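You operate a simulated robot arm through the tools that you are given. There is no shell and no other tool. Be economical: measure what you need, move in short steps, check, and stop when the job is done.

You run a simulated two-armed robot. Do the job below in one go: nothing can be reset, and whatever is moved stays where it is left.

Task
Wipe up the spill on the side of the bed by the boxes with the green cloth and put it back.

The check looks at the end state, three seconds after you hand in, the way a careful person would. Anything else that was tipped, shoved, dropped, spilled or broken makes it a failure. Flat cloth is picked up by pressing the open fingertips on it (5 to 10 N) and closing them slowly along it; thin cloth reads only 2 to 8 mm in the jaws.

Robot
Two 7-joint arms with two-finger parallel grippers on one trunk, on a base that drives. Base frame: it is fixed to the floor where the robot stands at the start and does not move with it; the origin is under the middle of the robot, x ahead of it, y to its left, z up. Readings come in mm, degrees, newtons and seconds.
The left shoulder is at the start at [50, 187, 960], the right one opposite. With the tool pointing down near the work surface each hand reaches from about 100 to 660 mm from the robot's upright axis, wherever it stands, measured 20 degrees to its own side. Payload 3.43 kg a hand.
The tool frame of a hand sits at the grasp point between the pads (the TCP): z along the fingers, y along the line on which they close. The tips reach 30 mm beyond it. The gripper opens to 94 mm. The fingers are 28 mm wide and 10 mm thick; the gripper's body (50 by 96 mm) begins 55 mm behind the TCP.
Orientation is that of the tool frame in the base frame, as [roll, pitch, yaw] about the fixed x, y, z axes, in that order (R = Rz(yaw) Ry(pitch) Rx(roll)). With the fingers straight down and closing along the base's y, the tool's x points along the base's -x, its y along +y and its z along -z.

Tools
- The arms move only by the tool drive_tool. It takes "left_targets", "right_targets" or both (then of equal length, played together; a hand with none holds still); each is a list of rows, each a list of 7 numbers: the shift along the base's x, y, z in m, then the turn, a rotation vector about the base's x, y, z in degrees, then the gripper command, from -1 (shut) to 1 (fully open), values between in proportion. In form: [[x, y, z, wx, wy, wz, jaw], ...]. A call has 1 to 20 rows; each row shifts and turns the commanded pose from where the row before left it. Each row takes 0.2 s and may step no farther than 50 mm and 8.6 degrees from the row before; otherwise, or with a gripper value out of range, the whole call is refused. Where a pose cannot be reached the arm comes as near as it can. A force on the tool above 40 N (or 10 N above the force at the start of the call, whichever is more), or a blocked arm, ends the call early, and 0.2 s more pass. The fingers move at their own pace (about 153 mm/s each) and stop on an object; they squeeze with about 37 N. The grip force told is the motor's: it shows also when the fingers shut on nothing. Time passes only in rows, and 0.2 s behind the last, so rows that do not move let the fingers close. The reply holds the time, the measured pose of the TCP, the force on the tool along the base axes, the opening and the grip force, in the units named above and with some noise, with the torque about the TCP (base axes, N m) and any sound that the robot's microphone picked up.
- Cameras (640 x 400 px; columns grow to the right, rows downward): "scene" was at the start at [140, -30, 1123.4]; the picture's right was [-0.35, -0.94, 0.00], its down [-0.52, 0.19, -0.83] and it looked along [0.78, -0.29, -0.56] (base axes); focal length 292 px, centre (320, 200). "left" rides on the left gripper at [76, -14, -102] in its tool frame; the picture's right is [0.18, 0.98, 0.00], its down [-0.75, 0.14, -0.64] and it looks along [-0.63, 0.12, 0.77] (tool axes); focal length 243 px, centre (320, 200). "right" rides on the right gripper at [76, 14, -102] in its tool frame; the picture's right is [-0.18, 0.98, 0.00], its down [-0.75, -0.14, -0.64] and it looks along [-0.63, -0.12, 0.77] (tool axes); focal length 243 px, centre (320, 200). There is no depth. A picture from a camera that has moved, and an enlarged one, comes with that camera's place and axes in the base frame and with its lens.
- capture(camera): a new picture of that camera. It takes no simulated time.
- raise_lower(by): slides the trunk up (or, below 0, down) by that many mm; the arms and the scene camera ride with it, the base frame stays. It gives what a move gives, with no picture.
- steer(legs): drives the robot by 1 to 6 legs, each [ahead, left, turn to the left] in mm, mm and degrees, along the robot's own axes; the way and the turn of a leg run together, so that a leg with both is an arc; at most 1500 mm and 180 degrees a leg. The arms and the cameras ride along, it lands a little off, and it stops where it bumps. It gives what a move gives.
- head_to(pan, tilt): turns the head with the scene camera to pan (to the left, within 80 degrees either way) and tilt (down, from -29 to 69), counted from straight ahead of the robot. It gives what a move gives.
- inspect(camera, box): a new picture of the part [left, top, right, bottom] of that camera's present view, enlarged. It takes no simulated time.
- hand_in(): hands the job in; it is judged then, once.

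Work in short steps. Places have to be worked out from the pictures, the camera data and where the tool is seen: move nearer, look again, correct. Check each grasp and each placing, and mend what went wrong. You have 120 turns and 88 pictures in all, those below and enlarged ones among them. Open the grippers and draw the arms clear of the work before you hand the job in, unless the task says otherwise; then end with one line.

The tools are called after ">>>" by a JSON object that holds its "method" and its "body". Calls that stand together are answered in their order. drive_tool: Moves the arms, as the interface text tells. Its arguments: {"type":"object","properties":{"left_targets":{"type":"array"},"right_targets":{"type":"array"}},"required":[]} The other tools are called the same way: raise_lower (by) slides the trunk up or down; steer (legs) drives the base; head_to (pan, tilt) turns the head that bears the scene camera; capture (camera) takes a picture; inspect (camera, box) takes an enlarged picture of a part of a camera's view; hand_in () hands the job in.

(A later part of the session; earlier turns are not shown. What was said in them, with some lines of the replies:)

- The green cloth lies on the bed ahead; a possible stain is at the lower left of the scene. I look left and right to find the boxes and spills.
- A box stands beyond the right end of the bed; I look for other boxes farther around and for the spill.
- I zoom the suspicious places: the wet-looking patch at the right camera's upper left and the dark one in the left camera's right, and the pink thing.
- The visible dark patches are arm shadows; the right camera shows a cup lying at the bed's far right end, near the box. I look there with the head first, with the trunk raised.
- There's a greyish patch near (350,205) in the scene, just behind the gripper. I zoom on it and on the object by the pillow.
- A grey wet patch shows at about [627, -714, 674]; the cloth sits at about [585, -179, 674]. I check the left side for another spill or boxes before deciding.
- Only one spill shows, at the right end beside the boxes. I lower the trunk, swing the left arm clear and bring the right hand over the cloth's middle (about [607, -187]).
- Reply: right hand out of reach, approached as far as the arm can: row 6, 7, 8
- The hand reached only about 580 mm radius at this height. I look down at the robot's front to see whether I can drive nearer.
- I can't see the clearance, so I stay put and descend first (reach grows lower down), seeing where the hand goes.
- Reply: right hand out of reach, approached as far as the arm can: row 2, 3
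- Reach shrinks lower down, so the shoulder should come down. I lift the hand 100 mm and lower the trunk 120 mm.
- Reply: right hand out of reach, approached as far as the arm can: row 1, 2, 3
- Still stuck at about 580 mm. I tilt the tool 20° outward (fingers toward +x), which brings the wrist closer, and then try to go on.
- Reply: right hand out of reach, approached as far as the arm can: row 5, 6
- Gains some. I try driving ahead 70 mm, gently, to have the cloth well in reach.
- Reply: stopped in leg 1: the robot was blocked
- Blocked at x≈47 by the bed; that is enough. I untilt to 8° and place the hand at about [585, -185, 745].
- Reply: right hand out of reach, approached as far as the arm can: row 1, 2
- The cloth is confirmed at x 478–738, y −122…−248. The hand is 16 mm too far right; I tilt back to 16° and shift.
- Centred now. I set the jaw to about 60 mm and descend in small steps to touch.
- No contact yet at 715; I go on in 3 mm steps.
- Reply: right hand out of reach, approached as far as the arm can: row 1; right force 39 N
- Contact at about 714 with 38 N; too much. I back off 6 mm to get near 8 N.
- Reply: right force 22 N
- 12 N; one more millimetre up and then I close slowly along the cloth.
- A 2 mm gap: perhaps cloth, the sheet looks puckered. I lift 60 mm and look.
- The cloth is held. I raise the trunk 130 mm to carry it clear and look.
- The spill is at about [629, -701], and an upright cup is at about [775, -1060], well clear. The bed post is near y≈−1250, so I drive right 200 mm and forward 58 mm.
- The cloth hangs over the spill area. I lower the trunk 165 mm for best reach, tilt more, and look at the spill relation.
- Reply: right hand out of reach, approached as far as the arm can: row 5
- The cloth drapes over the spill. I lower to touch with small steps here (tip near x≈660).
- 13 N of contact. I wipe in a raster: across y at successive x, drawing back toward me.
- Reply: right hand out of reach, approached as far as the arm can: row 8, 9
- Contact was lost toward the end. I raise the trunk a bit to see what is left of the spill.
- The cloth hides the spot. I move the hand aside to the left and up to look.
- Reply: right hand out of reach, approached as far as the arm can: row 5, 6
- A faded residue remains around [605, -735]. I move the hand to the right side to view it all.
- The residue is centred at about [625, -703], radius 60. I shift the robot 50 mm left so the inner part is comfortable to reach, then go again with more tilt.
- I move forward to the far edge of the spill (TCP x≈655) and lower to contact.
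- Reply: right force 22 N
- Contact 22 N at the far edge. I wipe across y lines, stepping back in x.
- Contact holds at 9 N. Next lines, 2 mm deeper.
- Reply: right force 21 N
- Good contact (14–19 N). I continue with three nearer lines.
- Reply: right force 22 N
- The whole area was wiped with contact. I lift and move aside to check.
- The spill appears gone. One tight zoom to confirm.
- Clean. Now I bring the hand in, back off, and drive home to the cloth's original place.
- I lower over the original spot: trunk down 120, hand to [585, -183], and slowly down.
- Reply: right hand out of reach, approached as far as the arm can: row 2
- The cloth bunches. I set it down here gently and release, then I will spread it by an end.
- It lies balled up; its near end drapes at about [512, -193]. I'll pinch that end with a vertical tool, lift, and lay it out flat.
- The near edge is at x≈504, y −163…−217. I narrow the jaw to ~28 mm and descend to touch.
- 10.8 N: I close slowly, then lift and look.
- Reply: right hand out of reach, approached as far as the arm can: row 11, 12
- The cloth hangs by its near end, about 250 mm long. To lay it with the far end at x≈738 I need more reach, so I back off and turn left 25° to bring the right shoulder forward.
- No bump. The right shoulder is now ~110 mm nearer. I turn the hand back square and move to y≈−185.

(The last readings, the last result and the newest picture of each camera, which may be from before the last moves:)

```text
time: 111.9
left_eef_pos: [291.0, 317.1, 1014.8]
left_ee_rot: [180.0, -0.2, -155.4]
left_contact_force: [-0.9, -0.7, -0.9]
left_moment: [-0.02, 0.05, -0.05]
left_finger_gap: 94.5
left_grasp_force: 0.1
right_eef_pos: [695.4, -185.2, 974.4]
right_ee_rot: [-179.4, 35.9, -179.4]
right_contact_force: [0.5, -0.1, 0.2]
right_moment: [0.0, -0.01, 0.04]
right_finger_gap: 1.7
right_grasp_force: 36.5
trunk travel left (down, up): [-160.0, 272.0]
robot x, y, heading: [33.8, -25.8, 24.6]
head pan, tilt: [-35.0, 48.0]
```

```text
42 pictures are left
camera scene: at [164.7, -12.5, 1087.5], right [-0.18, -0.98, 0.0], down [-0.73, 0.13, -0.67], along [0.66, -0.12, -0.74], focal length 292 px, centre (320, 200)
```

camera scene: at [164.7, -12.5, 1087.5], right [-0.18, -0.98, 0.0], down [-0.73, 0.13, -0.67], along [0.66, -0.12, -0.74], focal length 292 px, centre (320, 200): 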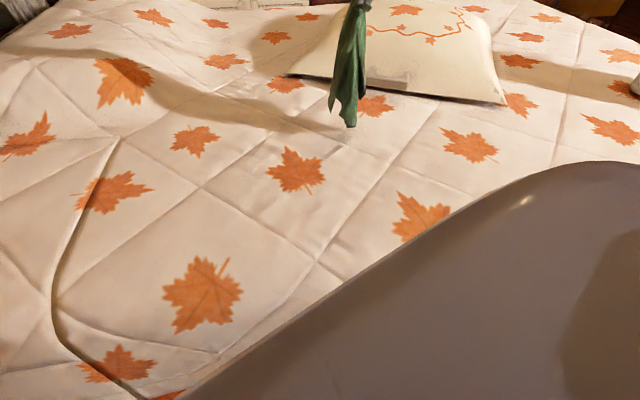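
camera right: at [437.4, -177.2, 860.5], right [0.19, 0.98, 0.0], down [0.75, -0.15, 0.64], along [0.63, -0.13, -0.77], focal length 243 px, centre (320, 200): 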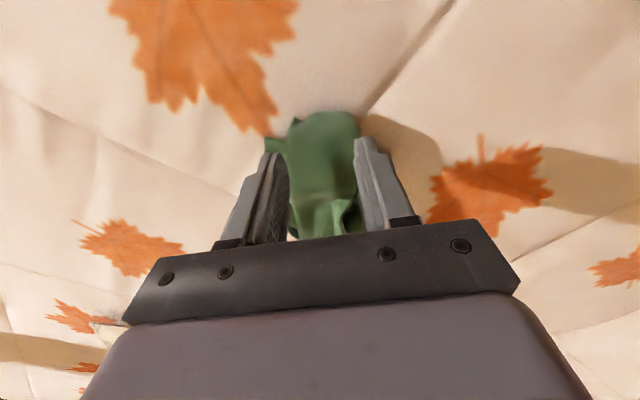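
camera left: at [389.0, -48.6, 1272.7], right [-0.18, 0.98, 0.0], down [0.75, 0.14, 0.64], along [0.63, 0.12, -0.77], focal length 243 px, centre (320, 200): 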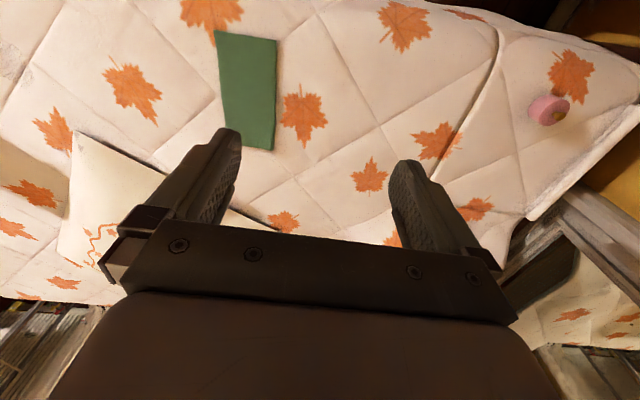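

The cloth now hangs with its bottom at x≈728, z≈702. I lay it down toward me along an arc, half first.

>>> {"method": "drive_tool", "body": {"right_targets": [[0, 0, -0.012, 0, 0, 0, -1], [0, 0, -0.013, 0, 0, 0, -1], [-0.0194, 0, -0.0015, 0, 0, 0, -1], [-0.0194, 0, -0.0015, 0, 0, 0, -1], [-0.019, 0, -0.0046, 0, 0, 0, -1], [-0.019, 0, -0.0046, 0, 0, 0, -1], [-0.018, 0, -0.0075, 0, 0, 0, -1], [-0.018, 0, -0.0075, 0, 0, 0, -1], [-0.0166, 0, -0.01, 0, 0, 0, -1], [-0.0166, 0, -0.01, 0, 0, 0, -1], [-0.0148, 0, -0.0127, 0, 0, 0, -1], [-0.0148, 0, -0.0127, 0, 0, 0, -1], [-0.0126, 0, -0.0148, 0, 0, 0, -1], [-0.0126, 0, -0.0148, 0, 0, 0, -1]]}}

>>> {"method": "capture", "body": {"camera": "scene"}}

```text
time: 114.9
left_eef_pos: [291.3, 318.3, 1014.0]
left_ee_rot: [-180.0, -0.2, -155.5]
left_contact_force: [-1.0, 0.0, 0.5]
left_moment: [-0.02, 0.03, 0.03]
left_finger_gap: 94.0
left_grasp_force: 0.0
right_eef_pos: [503.0, -183.5, 850.5]
right_ee_rot: [-179.4, 35.8, -179.4]
right_contact_force: [-0.2, 0.0, -0.6]
right_moment: [-0.01, -0.01, 0.02]
right_finger_gap: 2.5
right_grasp_force: 36.5
right hand out of reach, approached as far as the arm can: row 14
trunk travel left (down, up): [-160.0, 272.0]
robot x, y, heading: [33.3, -21.6, 24.6]
head pan, tilt: [-35.0, 48.0]
```

```text
41 pictures are left
camera scene: at [164.7, -12.5, 1087.5], right [-0.18, -0.98, 0.0], down [-0.73, 0.14, -0.67], along [0.66, -0.12, -0.74], focal length 292 px, centre (320, 200)
```

scene: 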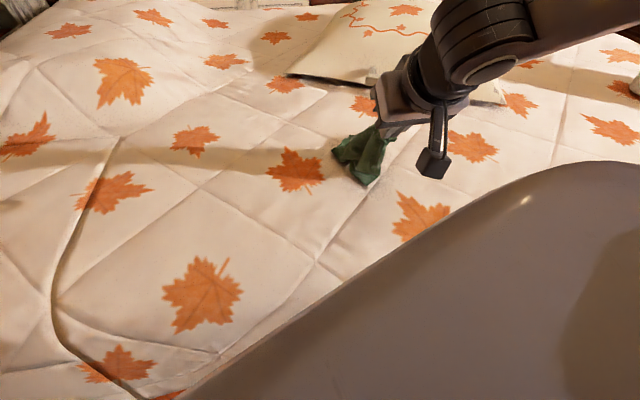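

The lower end slides along. Instead I return to x≈700, lower the cloth nearly fully onto the bed there, and then drag the held end back low so that it pulls straight.

>>> {"method": "drive_tool", "body": {"right_targets": [[0.02, 0, 0.03, 0, 0, 0, -1], [0.02, 0, 0.03, 0, 0, 0, -1], [0.03, 0, 0.03, 0, 0, 0, -1], [0.03, 0, 0.02, 0, 0, 0, -1], [0.03, 0, 0, 0, 0, 0, -1], [0.03, 0, 0, 0, 0, 0, -1], [0.03, 0, 0, 0, 0, 0, -1], [0, 0, 0, 0, 0, 0, -1], [0, 0, 0, 0, 0, 0, -1], [0, 0, 0, 0, 0, 0, -1]]}}

>>> {"method": "raise_lower", "body": {"by": -140}}

>>> {"method": "capture", "body": {"camera": "scene"}}

```text
time: 117.1
left_eef_pos: [291.4, 315.9, 1014.8]
left_ee_rot: [179.9, -0.2, -155.4]
left_contact_force: [0.2, -0.2, -0.3]
left_moment: [-0.01, -0.02, 0.0]
left_finger_gap: 94.1
left_grasp_force: 0.1
right_eef_pos: [692.3, -182.0, 959.6]
right_ee_rot: [-179.5, 35.9, -179.3]
right_contact_force: [-0.4, -0.4, -0.4]
right_moment: [0.0, 0.03, 0.05]
right_finger_gap: 2.0
right_grasp_force: 36.7
trunk travel left (down, up): [-160.0, 272.0]
robot x, y, heading: [36.3, -26.8, 24.3]
head pan, tilt: [-35.0, 48.0]
```

```text
time: 118.7
left_eef_pos: [290.9, 318.3, 874.8]
left_ee_rot: [-179.9, -0.1, -155.3]
left_contact_force: [-0.7, 0.0, 0.4]
left_moment: [-0.03, 0.02, 0.0]
left_finger_gap: 94.1
left_grasp_force: 0.1
right_eef_pos: [690.8, -182.4, 818.8]
right_ee_rot: [-179.5, 35.9, -179.3]
right_contact_force: [0.6, -0.7, 0.7]
right_moment: [0.0, -0.02, 0.04]
right_finger_gap: 2.1
right_grasp_force: 36.9
trunk travel left (down, up): [-20.0, 412.0]
robot x, y, heading: [39.2, -22.9, 24.4]
head pan, tilt: [-35.0, 48.0]
```

```text
40 pictures are left
camera scene: at [164.6, -12.6, 947.6], right [-0.18, -0.98, 0.0], down [-0.73, 0.14, -0.67], along [0.66, -0.12, -0.74], focal length 292 px, centre (320, 200)
```

scene: 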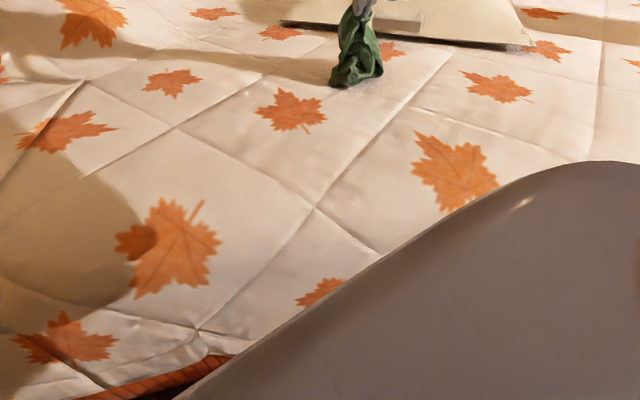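

Now lower the rest and drag back low, untilting as I go.

>>> {"method": "drive_tool", "body": {"right_targets": [[-0.005, 0, -0.022, 0, 0, 0, -1], [-0.008, 0, -0.022, 0, 0, 0, -1], [-0.01, 0, -0.022, 0, 0, 0, -1], [-0.012, 0, -0.022, 0, 0, 0, -1], [-0.016, 0, -0.004, 0, 3, 0, -1], [-0.016, 0, 0, 0, 3, 0, -1], [-0.016, 0, 0, 0, 3, 0, -1], [-0.016, 0, 0, 0, 3, 0, -1], [-0.016, 0, 0, 0, 3, 0, -1], [-0.016, 0, 0, 0, 3, 0, -1], [-0.016, 0, 0, 0, 3, 0, -1], [-0.016, 0, 0, 0, 3, 0, -1], [-0.016, 0, 0, 0, 3, 0, -1], [-0.016, 0, 0, 0, 3, 0, -1], [-0.012, 0, 0, 0, 0, 0, -1], [0, 0, 0, 0, 0, 0, -1]]}}

>>> {"method": "capture", "body": {"camera": "scene"}}

```text
time: 122.1
left_eef_pos: [290.8, 317.3, 874.6]
left_ee_rot: [-179.9, -0.1, -155.4]
left_contact_force: [-0.2, -0.2, 0.9]
left_moment: [-0.03, -0.01, 0.02]
left_finger_gap: 94.1
left_grasp_force: 0.1
right_eef_pos: [484.1, -182.0, 727.2]
right_ee_rot: [-179.8, 5.8, -179.5]
right_contact_force: [-0.1, 0.1, 0.1]
right_moment: [-0.02, -0.01, 0.04]
right_finger_gap: 2.0
right_grasp_force: 36.8
trunk travel left (down, up): [-20.0, 412.0]
robot x, y, heading: [36.8, -23.2, 24.3]
head pan, tilt: [-35.0, 48.0]
```

```text
39 pictures are left
camera scene: at [164.7, -12.6, 947.5], right [-0.18, -0.98, 0.0], down [-0.73, 0.14, -0.67], along [0.66, -0.12, -0.74], focal length 292 px, centre (320, 200)
```

scene: 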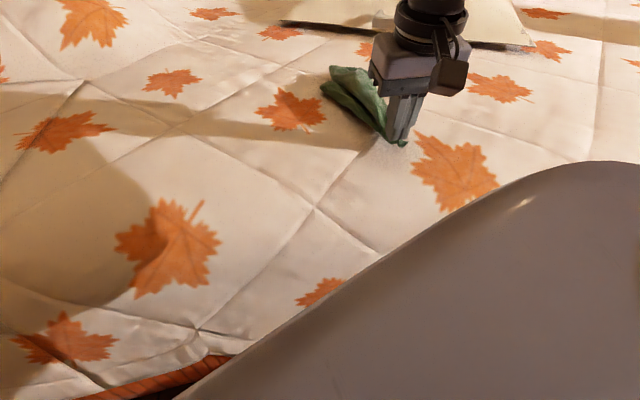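

The cloth is stretched out with its far end near x≈745. I lower to the bed, open and lift away.

>>> {"method": "drive_tool", "body": {"right_targets": [[0, 0, -0.008, 0, 0, 0, -1], [0, 0, -0.003, 0, 0, 0, -1], [0, 0, 0, 0, 0, 0, -0.8], [0, 0, 0, 0, 0, 0, -0.5], [0, 0, 0, 0, 0, 0, -0.2], [0, 0, 0.01, 0, 0, 0, -0.2], [0, 0, 0.03, 0, 0, 0, -0.2], [0, 0, 0.04, 0, 0, 0, -0.2], [-0.03, -0.04, 0.02, 0, 0, 0, -0.2], [0, -0.05, 0, 0, 0, 0, -0.2], [0, -0.05, 0, 0, 0, 0, -0.2], [0, -0.03, 0, 0, 0, 0, -0.2]]}}

>>> {"method": "inspect", "body": {"camera": "scene", "box": [240, 30, 480, 180]}}

```text
refused: row 9 steps farther than a row can; nothing moved
```

```text
2.67 times, centred on (360, 105) of scene
camera zoom: at [164.7, -12.6, 947.5], right [-0.18, -0.98, 0.0], down [-0.73, 0.14, -0.67], along [0.66, -0.12, -0.74], focal length 779 px, centre (213, 453)
```

zoom: 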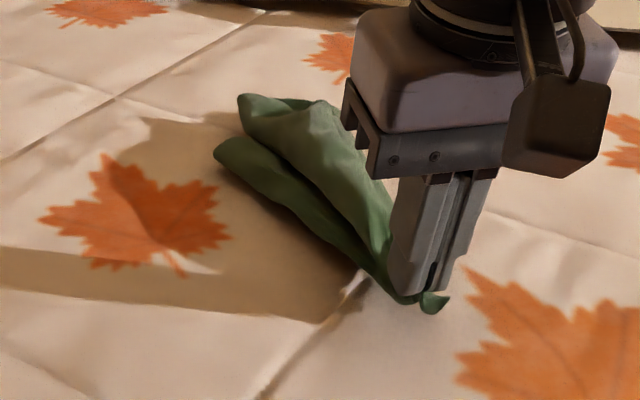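

Row 9 was too long; same with shorter steps.

>>> {"method": "drive_tool", "body": {"right_targets": [[0, 0, -0.008, 0, 0, 0, -1], [0, 0, -0.003, 0, 0, 0, -1], [0, 0, 0, 0, 0, 0, -0.8], [0, 0, 0, 0, 0, 0, -0.5], [0, 0, 0, 0, 0, 0, -0.2], [0, 0, 0.01, 0, 0, 0, -0.2], [0, 0, 0.03, 0, 0, 0, -0.2], [0, 0, 0.04, 0, 0, 0, -0.2], [-0.02, -0.035, 0.02, 0, 0, 0, -0.2], [0, -0.045, 0, 0, 0, 0, -0.2], [0, -0.045, 0, 0, 0, 0, -0.2], [0, -0.03, 0, 0, 0, 0, -0.2]]}}

>>> {"method": "inspect", "body": {"camera": "scene", "box": [240, 30, 480, 180]}}

```text
time: 124.7
left_eef_pos: [291.2, 317.7, 875.0]
left_ee_rot: [180.0, -0.1, -155.4]
left_contact_force: [-0.7, 0.3, 0.1]
left_moment: [0.01, 0.0, -0.01]
left_finger_gap: 93.8
left_grasp_force: 0.1
right_eef_pos: [464.9, -338.0, 815.6]
right_ee_rot: [-179.9, 5.9, -179.5]
right_contact_force: [0.5, -0.4, -0.1]
right_moment: [0.01, -0.01, -0.01]
right_finger_gap: 37.6
right_grasp_force: 0.2
trunk travel left (down, up): [-20.0, 412.0]
robot x, y, heading: [35.5, -22.3, 24.7]
head pan, tilt: [-35.0, 48.0]
```

```text
2.67 times, centred on (360, 105) of scene
camera zoom: at [164.7, -12.5, 947.5], right [-0.18, -0.98, 0.0], down [-0.73, 0.14, -0.67], along [0.66, -0.12, -0.74], focal length 779 px, centre (213, 453)
```

zoom: 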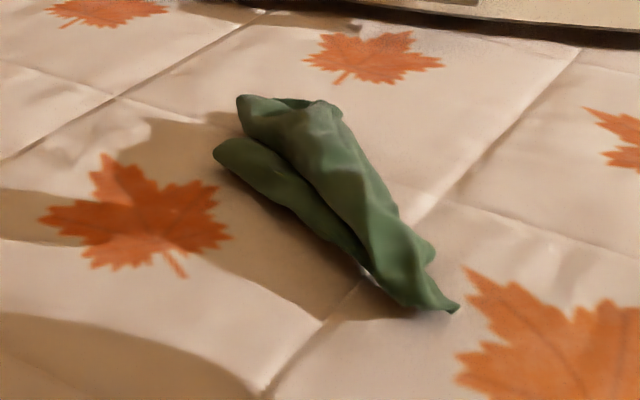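

It lies along its old place (x 493–748, y about −110…−210), but creased. I'll press closed tips in the crease near [590, -160] and open them to spread it.

>>> {"method": "drive_tool", "body": {"right_targets": [[0.025, 0.036, 0, 0, -2, 0, -1], [0.025, 0.036, 0, 0, -2, 0, -1], [0.025, 0.036, 0, 0, -2, 0, -1], [0.025, 0.035, 0, 0, -2, 0, -1], [0.025, 0.035, 0, 0, 0, 0, -1], [0, 0, -0.03, 0, 0, 0, -1], [0, 0, -0.03, 0, 0, 0, -1], [0, 0, 0, 0, 0, 0, -1]]}}

>>> {"method": "inspect", "body": {"camera": "scene", "box": [240, 30, 480, 180]}}

```text
time: 126.5
left_eef_pos: [291.7, 316.6, 874.3]
left_ee_rot: [180.0, -0.2, -155.4]
left_contact_force: [0.2, -1.3, 0.6]
left_moment: [-0.04, 0.0, 0.03]
left_finger_gap: 93.9
left_grasp_force: 0.0
right_eef_pos: [589.6, -160.6, 757.0]
right_ee_rot: [-179.7, 13.9, -179.5]
right_contact_force: [-0.1, -0.1, -0.4]
right_moment: [0.0, -0.02, 0.0]
right_finger_gap: 0.3
right_grasp_force: 33.0
trunk travel left (down, up): [-20.0, 412.0]
robot x, y, heading: [34.8, -23.1, 24.2]
head pan, tilt: [-35.0, 48.0]
```

```text
2.67 times, centred on (360, 105) of scene
camera zoom: at [164.7, -12.6, 947.5], right [-0.18, -0.98, 0.0], down [-0.73, 0.14, -0.67], along [0.66, -0.12, -0.74], focal length 779 px, centre (213, 453)
```

zoom: 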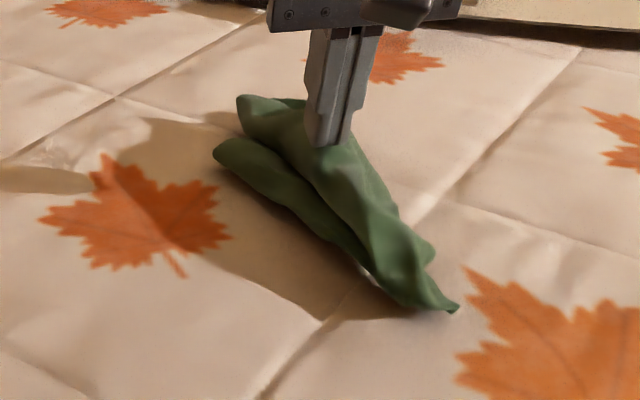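

The tip will land in the crease. I descend to contact.

>>> {"method": "drive_tool", "body": {"right_targets": [[0, 0, -0.02, 0, 0, 0, -1], [0, 0, -0.01, 0, 0, 0, -1], [0, 0, -0.005, 0, 0, 0, -1], [0, 0, -0.003, 0, 0, 0, -1], [0, 0, -0.003, 0, 0, 0, -1], [0, 0, 0, 0, 0, 0, -1]]}}

```text
time: 127.9
left_eef_pos: [290.8, 318.1, 874.3]
left_ee_rot: [180.0, -0.2, -155.4]
left_contact_force: [0.2, -0.1, -0.2]
left_moment: [-0.02, 0.0, 0.01]
left_finger_gap: 94.3
left_grasp_force: 0.1
right_eef_pos: [588.6, -159.4, 715.8]
right_ee_rot: [-179.8, 13.9, -179.4]
right_contact_force: [-0.7, -1.2, 2.6]
right_moment: [-0.05, 0.01, -0.03]
right_finger_gap: 0.1
right_grasp_force: 33.6
trunk travel left (down, up): [-20.0, 412.0]
robot x, y, heading: [36.9, -22.3, 24.2]
head pan, tilt: [-35.0, 48.0]
```

>>> {"method": "drive_tool", "body": {"right_targets": [[0, 0, -0.001, 0, 0, 0, -1], [0, 0, 0, 0, 0, 0, -0.8], [0, 0, 0, 0, 0, 0, -0.6], [0, 0, 0, 0, 0, 0, -0.4], [0, 0, 0, 0, 0, 0, -0.2], [0, 0, 0, 0, 0, 0, 0], [0, 0, 0, 0, 0, 0, 0.2], [0, 0, 0, 0, 0, 0, 0.4], [0, 0, 0, 0, 0, 0, 0.6], [0, 0, 0, 0, 0, 0, 0.8], [0, 0, 0, 0, 0, 0, 1], [0, 0, 0.02, 0, 0, 0, 1], [0, 0, 0.04, 0, 0, 0, 1], [0, 0, 0.04, 0, 0, 0, 1], [-0.03, -0.035, 0, 0, 0, 0, 1], [-0.03, -0.035, 0, 0, 0, 0, 1], [-0.03, -0.035, 0, 0, 0, 0, 1], [-0.03, -0.035, 0, 0, 0, 0, 1]]}}

>>> {"method": "inspect", "body": {"camera": "scene", "box": [240, 30, 480, 180]}}

```text
time: 131.7
left_eef_pos: [290.5, 317.8, 875.0]
left_ee_rot: [180.0, -0.1, -155.4]
left_contact_force: [-0.7, 0.0, 0.1]
left_moment: [-0.04, -0.03, 0.0]
left_finger_gap: 94.0
left_grasp_force: 0.1
right_eef_pos: [468.1, -298.5, 814.6]
right_ee_rot: [-179.6, 13.8, -179.4]
right_contact_force: [-1.0, 0.1, 0.0]
right_moment: [0.01, -0.03, 0.02]
right_finger_gap: 94.2
right_grasp_force: 0.0
trunk travel left (down, up): [-20.0, 412.0]
robot x, y, heading: [37.3, -27.0, 24.8]
head pan, tilt: [-35.0, 48.0]
```

```text
2.67 times, centred on (360, 105) of scene
camera zoom: at [164.0, -12.5, 947.7], right [-0.18, -0.98, 0.0], down [-0.73, 0.14, -0.67], along [0.66, -0.12, -0.74], focal length 779 px, centre (213, 453)
```

zoom: 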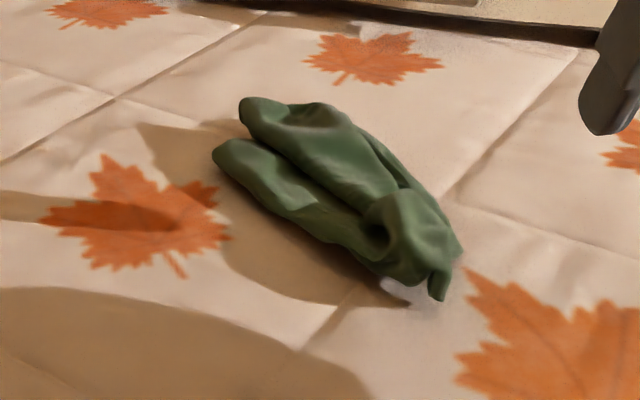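

It opened wider. I repeat the spread at the far part ([650, -155]) and the near part ([538, -192]).

>>> {"method": "drive_tool", "body": {"right_targets": [[0.035, 0.03, 0, 0, 0, 0, -1], [0.035, 0.03, 0, 0, 0, 0, -1], [0.035, 0.03, 0, 0, 0, 0, -1], [0.035, 0.03, 0, 0, -4, 0, -1], [0.032, 0.023, 0, 0, -4, 0, -1], [0, 0, -0.045, 0, 0, 0, -1], [0, 0, -0.03, 0, 0, 0, -1], [0, 0, -0.015, 0, 0, 0, -1], [0, 0, -0.006, 0, 0, 0, -1], [0, 0, -0.003, 0, 0, 0, -1], [0, 0, 0, 0, 0, 0, -1]]}}

```text
time: 134.1
left_eef_pos: [290.6, 318.0, 873.4]
left_ee_rot: [-180.0, -0.2, -155.4]
left_contact_force: [0.0, 0.4, -0.1]
left_moment: [0.02, 0.01, 0.02]
left_finger_gap: 94.2
left_grasp_force: 0.0
right_eef_pos: [641.6, -157.0, 715.2]
right_ee_rot: [-179.7, 21.9, -179.5]
right_contact_force: [0.1, 0.3, 2.9]
right_moment: [-0.01, -0.05, 0.01]
right_finger_gap: 0.0
right_grasp_force: 33.4
trunk travel left (down, up): [-20.0, 412.0]
robot x, y, heading: [36.4, -19.6, 24.4]
head pan, tilt: [-35.0, 48.0]
```

Light contact; I open slowly here, lift, and go over the near part.

>>> {"method": "drive_tool", "body": {"right_targets": [[0, 0, -0.001, 0, 0, 0, -0.9], [0, 0, 0, 0, 0, 0, -0.7], [0, 0, 0, 0, 0, 0, -0.5], [0, 0, 0, 0, 0, 0, -0.3], [0, 0, 0, 0, 0, 0, -0.1], [0, 0, 0, 0, 0, 0, 0.1], [0, 0, 0, 0, 0, 0, 0.3], [0, 0, 0, 0, 0, 0, 0.5], [0, 0, 0, 0, 0, 0, 0.75], [0, 0, 0, 0, 0, 0, 1], [0, 0, 0.02, 0, 0, 0, 1], [0, 0, 0.04, 0, 0, 0, 1], [-0.035, -0.012, 0.02, 0, 4, 0, -1], [-0.035, -0.012, 0, 0, 4, 0, -1], [-0.04, -0.012, 0, 0, 4, 0, -1], [0, 0, -0.04, 0, 0, 0, -1], [0, 0, -0.025, 0, 0, 0, -1], [0, 0, -0.009, 0, 0, 0, -1], [0, 0, 0, 0, 0, 0, -1]]}}

>>> {"method": "inspect", "body": {"camera": "scene", "box": [240, 30, 480, 180]}}

```text
time: 138.1
left_eef_pos: [290.5, 316.4, 874.0]
left_ee_rot: [180.0, -0.1, -155.4]
left_contact_force: [0.4, -0.4, 0.7]
left_moment: [0.01, 0.03, -0.03]
left_finger_gap: 93.8
left_grasp_force: 0.1
right_eef_pos: [531.1, -192.1, 718.9]
right_ee_rot: [-179.8, 9.6, -179.4]
right_contact_force: [-0.2, -0.5, -0.3]
right_moment: [0.0, 0.01, 0.03]
right_finger_gap: 0.0
right_grasp_force: 33.5
trunk travel left (down, up): [-20.0, 412.0]
robot x, y, heading: [36.8, -21.3, 24.5]
head pan, tilt: [-35.0, 48.0]
```

```text
2.67 times, centred on (360, 105) of scene
camera zoom: at [164.7, -12.6, 947.5], right [-0.18, -0.98, 0.0], down [-0.73, 0.14, -0.67], along [0.66, -0.12, -0.74], focal length 779 px, centre (213, 453)
```

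zoom: 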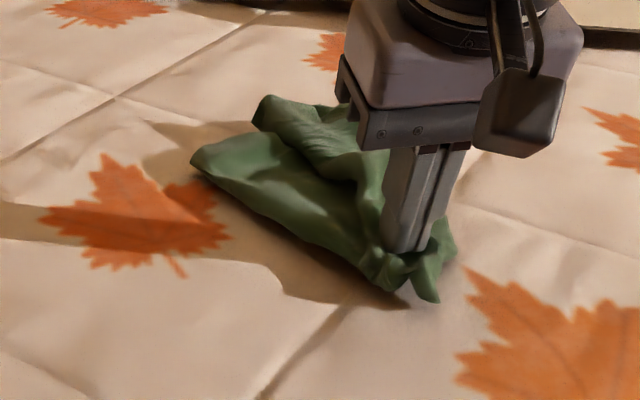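

Spreading works. I press 3 mm more, open here, then lift away and look.

>>> {"method": "drive_tool", "body": {"right_targets": [[0, 0, -0.003, 0, 0, 0, -1], [0, 0, -0.001, 0, 0, 0, -0.9], [0, 0, 0, 0, 0, 0, -0.7], [0, 0, 0, 0, 0, 0, -0.5], [0, 0, 0, 0, 0, 0, -0.3], [0, 0, 0, 0, 0, 0, -0.1], [0, 0, 0, 0, 0, 0, 0.1], [0, 0, 0, 0, 0, 0, 0.3], [0, 0, 0, 0, 0, 0, 0.5], [0, 0, 0, 0, 0, 0, 0.75], [0, 0, 0, 0, 0, 0, 1], [0, 0, 0.02, 0, 0, 0, 1], [0, 0, 0.04, 0, 0, 0, 1], [0, 0, 0.04, 0, 0, 0, 1], [-0.02, -0.04, 0, 0, 0, 0, 1], [-0.02, -0.04, 0, 0, 0, 0, 1], [-0.02, -0.04, 0, 0, 0, 0, 1], [0, -0.03, 0, 0, 0, 0, 1]]}}

>>> {"method": "inspect", "body": {"camera": "scene", "box": [240, 30, 480, 180]}}

```text
time: 141.9
left_eef_pos: [290.9, 316.6, 874.2]
left_ee_rot: [180.0, -0.3, -155.5]
left_contact_force: [0.8, -0.6, -0.5]
left_moment: [0.01, 0.0, 0.01]
left_finger_gap: 94.0
left_grasp_force: 0.0
right_eef_pos: [470.2, -342.1, 816.6]
right_ee_rot: [-179.7, 9.6, -179.4]
right_contact_force: [0.4, -0.3, -0.3]
right_moment: [-0.03, 0.02, -0.03]
right_finger_gap: 94.1
right_grasp_force: 0.0
trunk travel left (down, up): [-20.0, 412.0]
robot x, y, heading: [34.5, -24.4, 24.3]
head pan, tilt: [-35.0, 48.0]
```

```text
2.67 times, centred on (360, 105) of scene
camera zoom: at [164.8, -12.5, 947.5], right [-0.18, -0.98, 0.0], down [-0.73, 0.14, -0.67], along [0.66, -0.12, -0.74], focal length 779 px, centre (213, 453)
```

zoom: 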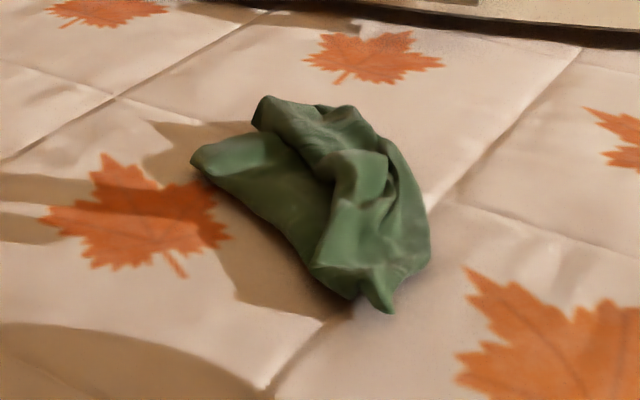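

The cloth is back on its spot (centre about [613, -168] against [608, -184] before) and loosely spread. I raise the trunk, draw the arms clear, back off and check the whole bed.

>>> {"method": "raise_lower", "body": {"by": 200}}

>>> {"method": "steer", "body": {"legs": [[-80, 0, 0], [0, 0, -24.5]]}}

>>> {"method": "head_to", "body": {"pan": -20, "tilt": 35}}

>>> {"method": "capture", "body": {"camera": "scene"}}

```text
time: 144.1
left_eef_pos: [291.2, 318.0, 1073.8]
left_ee_rot: [-179.9, -0.3, -155.3]
left_contact_force: [-0.2, 0.0, 0.2]
left_moment: [-0.05, 0.0, 0.0]
left_finger_gap: 94.1
left_grasp_force: 0.1
right_eef_pos: [470.0, -341.3, 1017.0]
right_ee_rot: [-179.9, 9.9, -179.4]
right_contact_force: [0.5, -0.3, -0.1]
right_moment: [0.05, -0.01, 0.0]
right_finger_gap: 94.2
right_grasp_force: 0.1
trunk travel left (down, up): [-220.0, 212.0]
robot x, y, heading: [36.3, -23.8, 24.6]
head pan, tilt: [-35.0, 48.0]
```

```text
time: 146.4
left_eef_pos: [334.1, 148.4, 1074.6]
left_ee_rot: [179.9, -0.1, -179.6]
left_contact_force: [-0.1, 0.2, 0.1]
left_moment: [-0.02, 0.0, 0.01]
left_finger_gap: 94.0
left_grasp_force: 0.1
right_eef_pos: [227.0, -526.0, 1016.6]
right_ee_rot: [-179.8, 9.9, 156.4]
right_contact_force: [0.7, 0.5, -0.5]
right_moment: [-0.03, 0.0, -0.03]
right_finger_gap: 94.3
right_grasp_force: 0.1
trunk travel left (down, up): [-220.0, 212.0]
robot x, y, heading: [-34.2, -53.7, 0.3]
head pan, tilt: [-35.0, 48.0]
```

```text
time: 147.2
left_eef_pos: [335.0, 148.8, 1074.2]
left_ee_rot: [-180.0, -0.2, -179.6]
left_contact_force: [0.2, 0.3, 0.1]
left_moment: [-0.01, 0.0, -0.06]
left_finger_gap: 93.9
left_grasp_force: 0.1
right_eef_pos: [227.3, -526.2, 1016.1]
right_ee_rot: [-179.7, 9.9, 156.4]
right_contact_force: [-0.8, -0.2, 0.3]
right_moment: [-0.01, -0.01, 0.04]
right_finger_gap: 93.9
right_grasp_force: 0.1
trunk travel left (down, up): [-220.0, 212.0]
robot x, y, heading: [-38.4, -58.3, 0.1]
head pan, tilt: [-20.0, 35.0]
```

```text
32 pictures are left
camera scene: at [101.9, -85.4, 1166.5], right [-0.34, -0.94, 0.0], down [-0.54, 0.19, -0.82], along [0.77, -0.28, -0.57], focal length 292 px, centre (320, 200)
```

scene: 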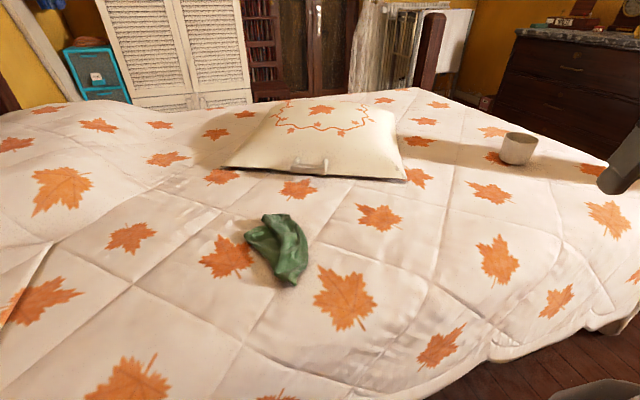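

The bed is clean, the cup, pillow and the rest stand untouched, the cloth is in its place and both grippers are open and clear. I hand in.

>>> {"method": "hand_in", "body": {}}

```text
The job is handed in.
```

I wiped up the spill at the right end of the bed, by the boxes, and close-up pictures show no trace left. The green cloth is back within about 20 mm of its old place, but it lies loosely creased rather than flat as before. The cup and pillow were not disturbed.
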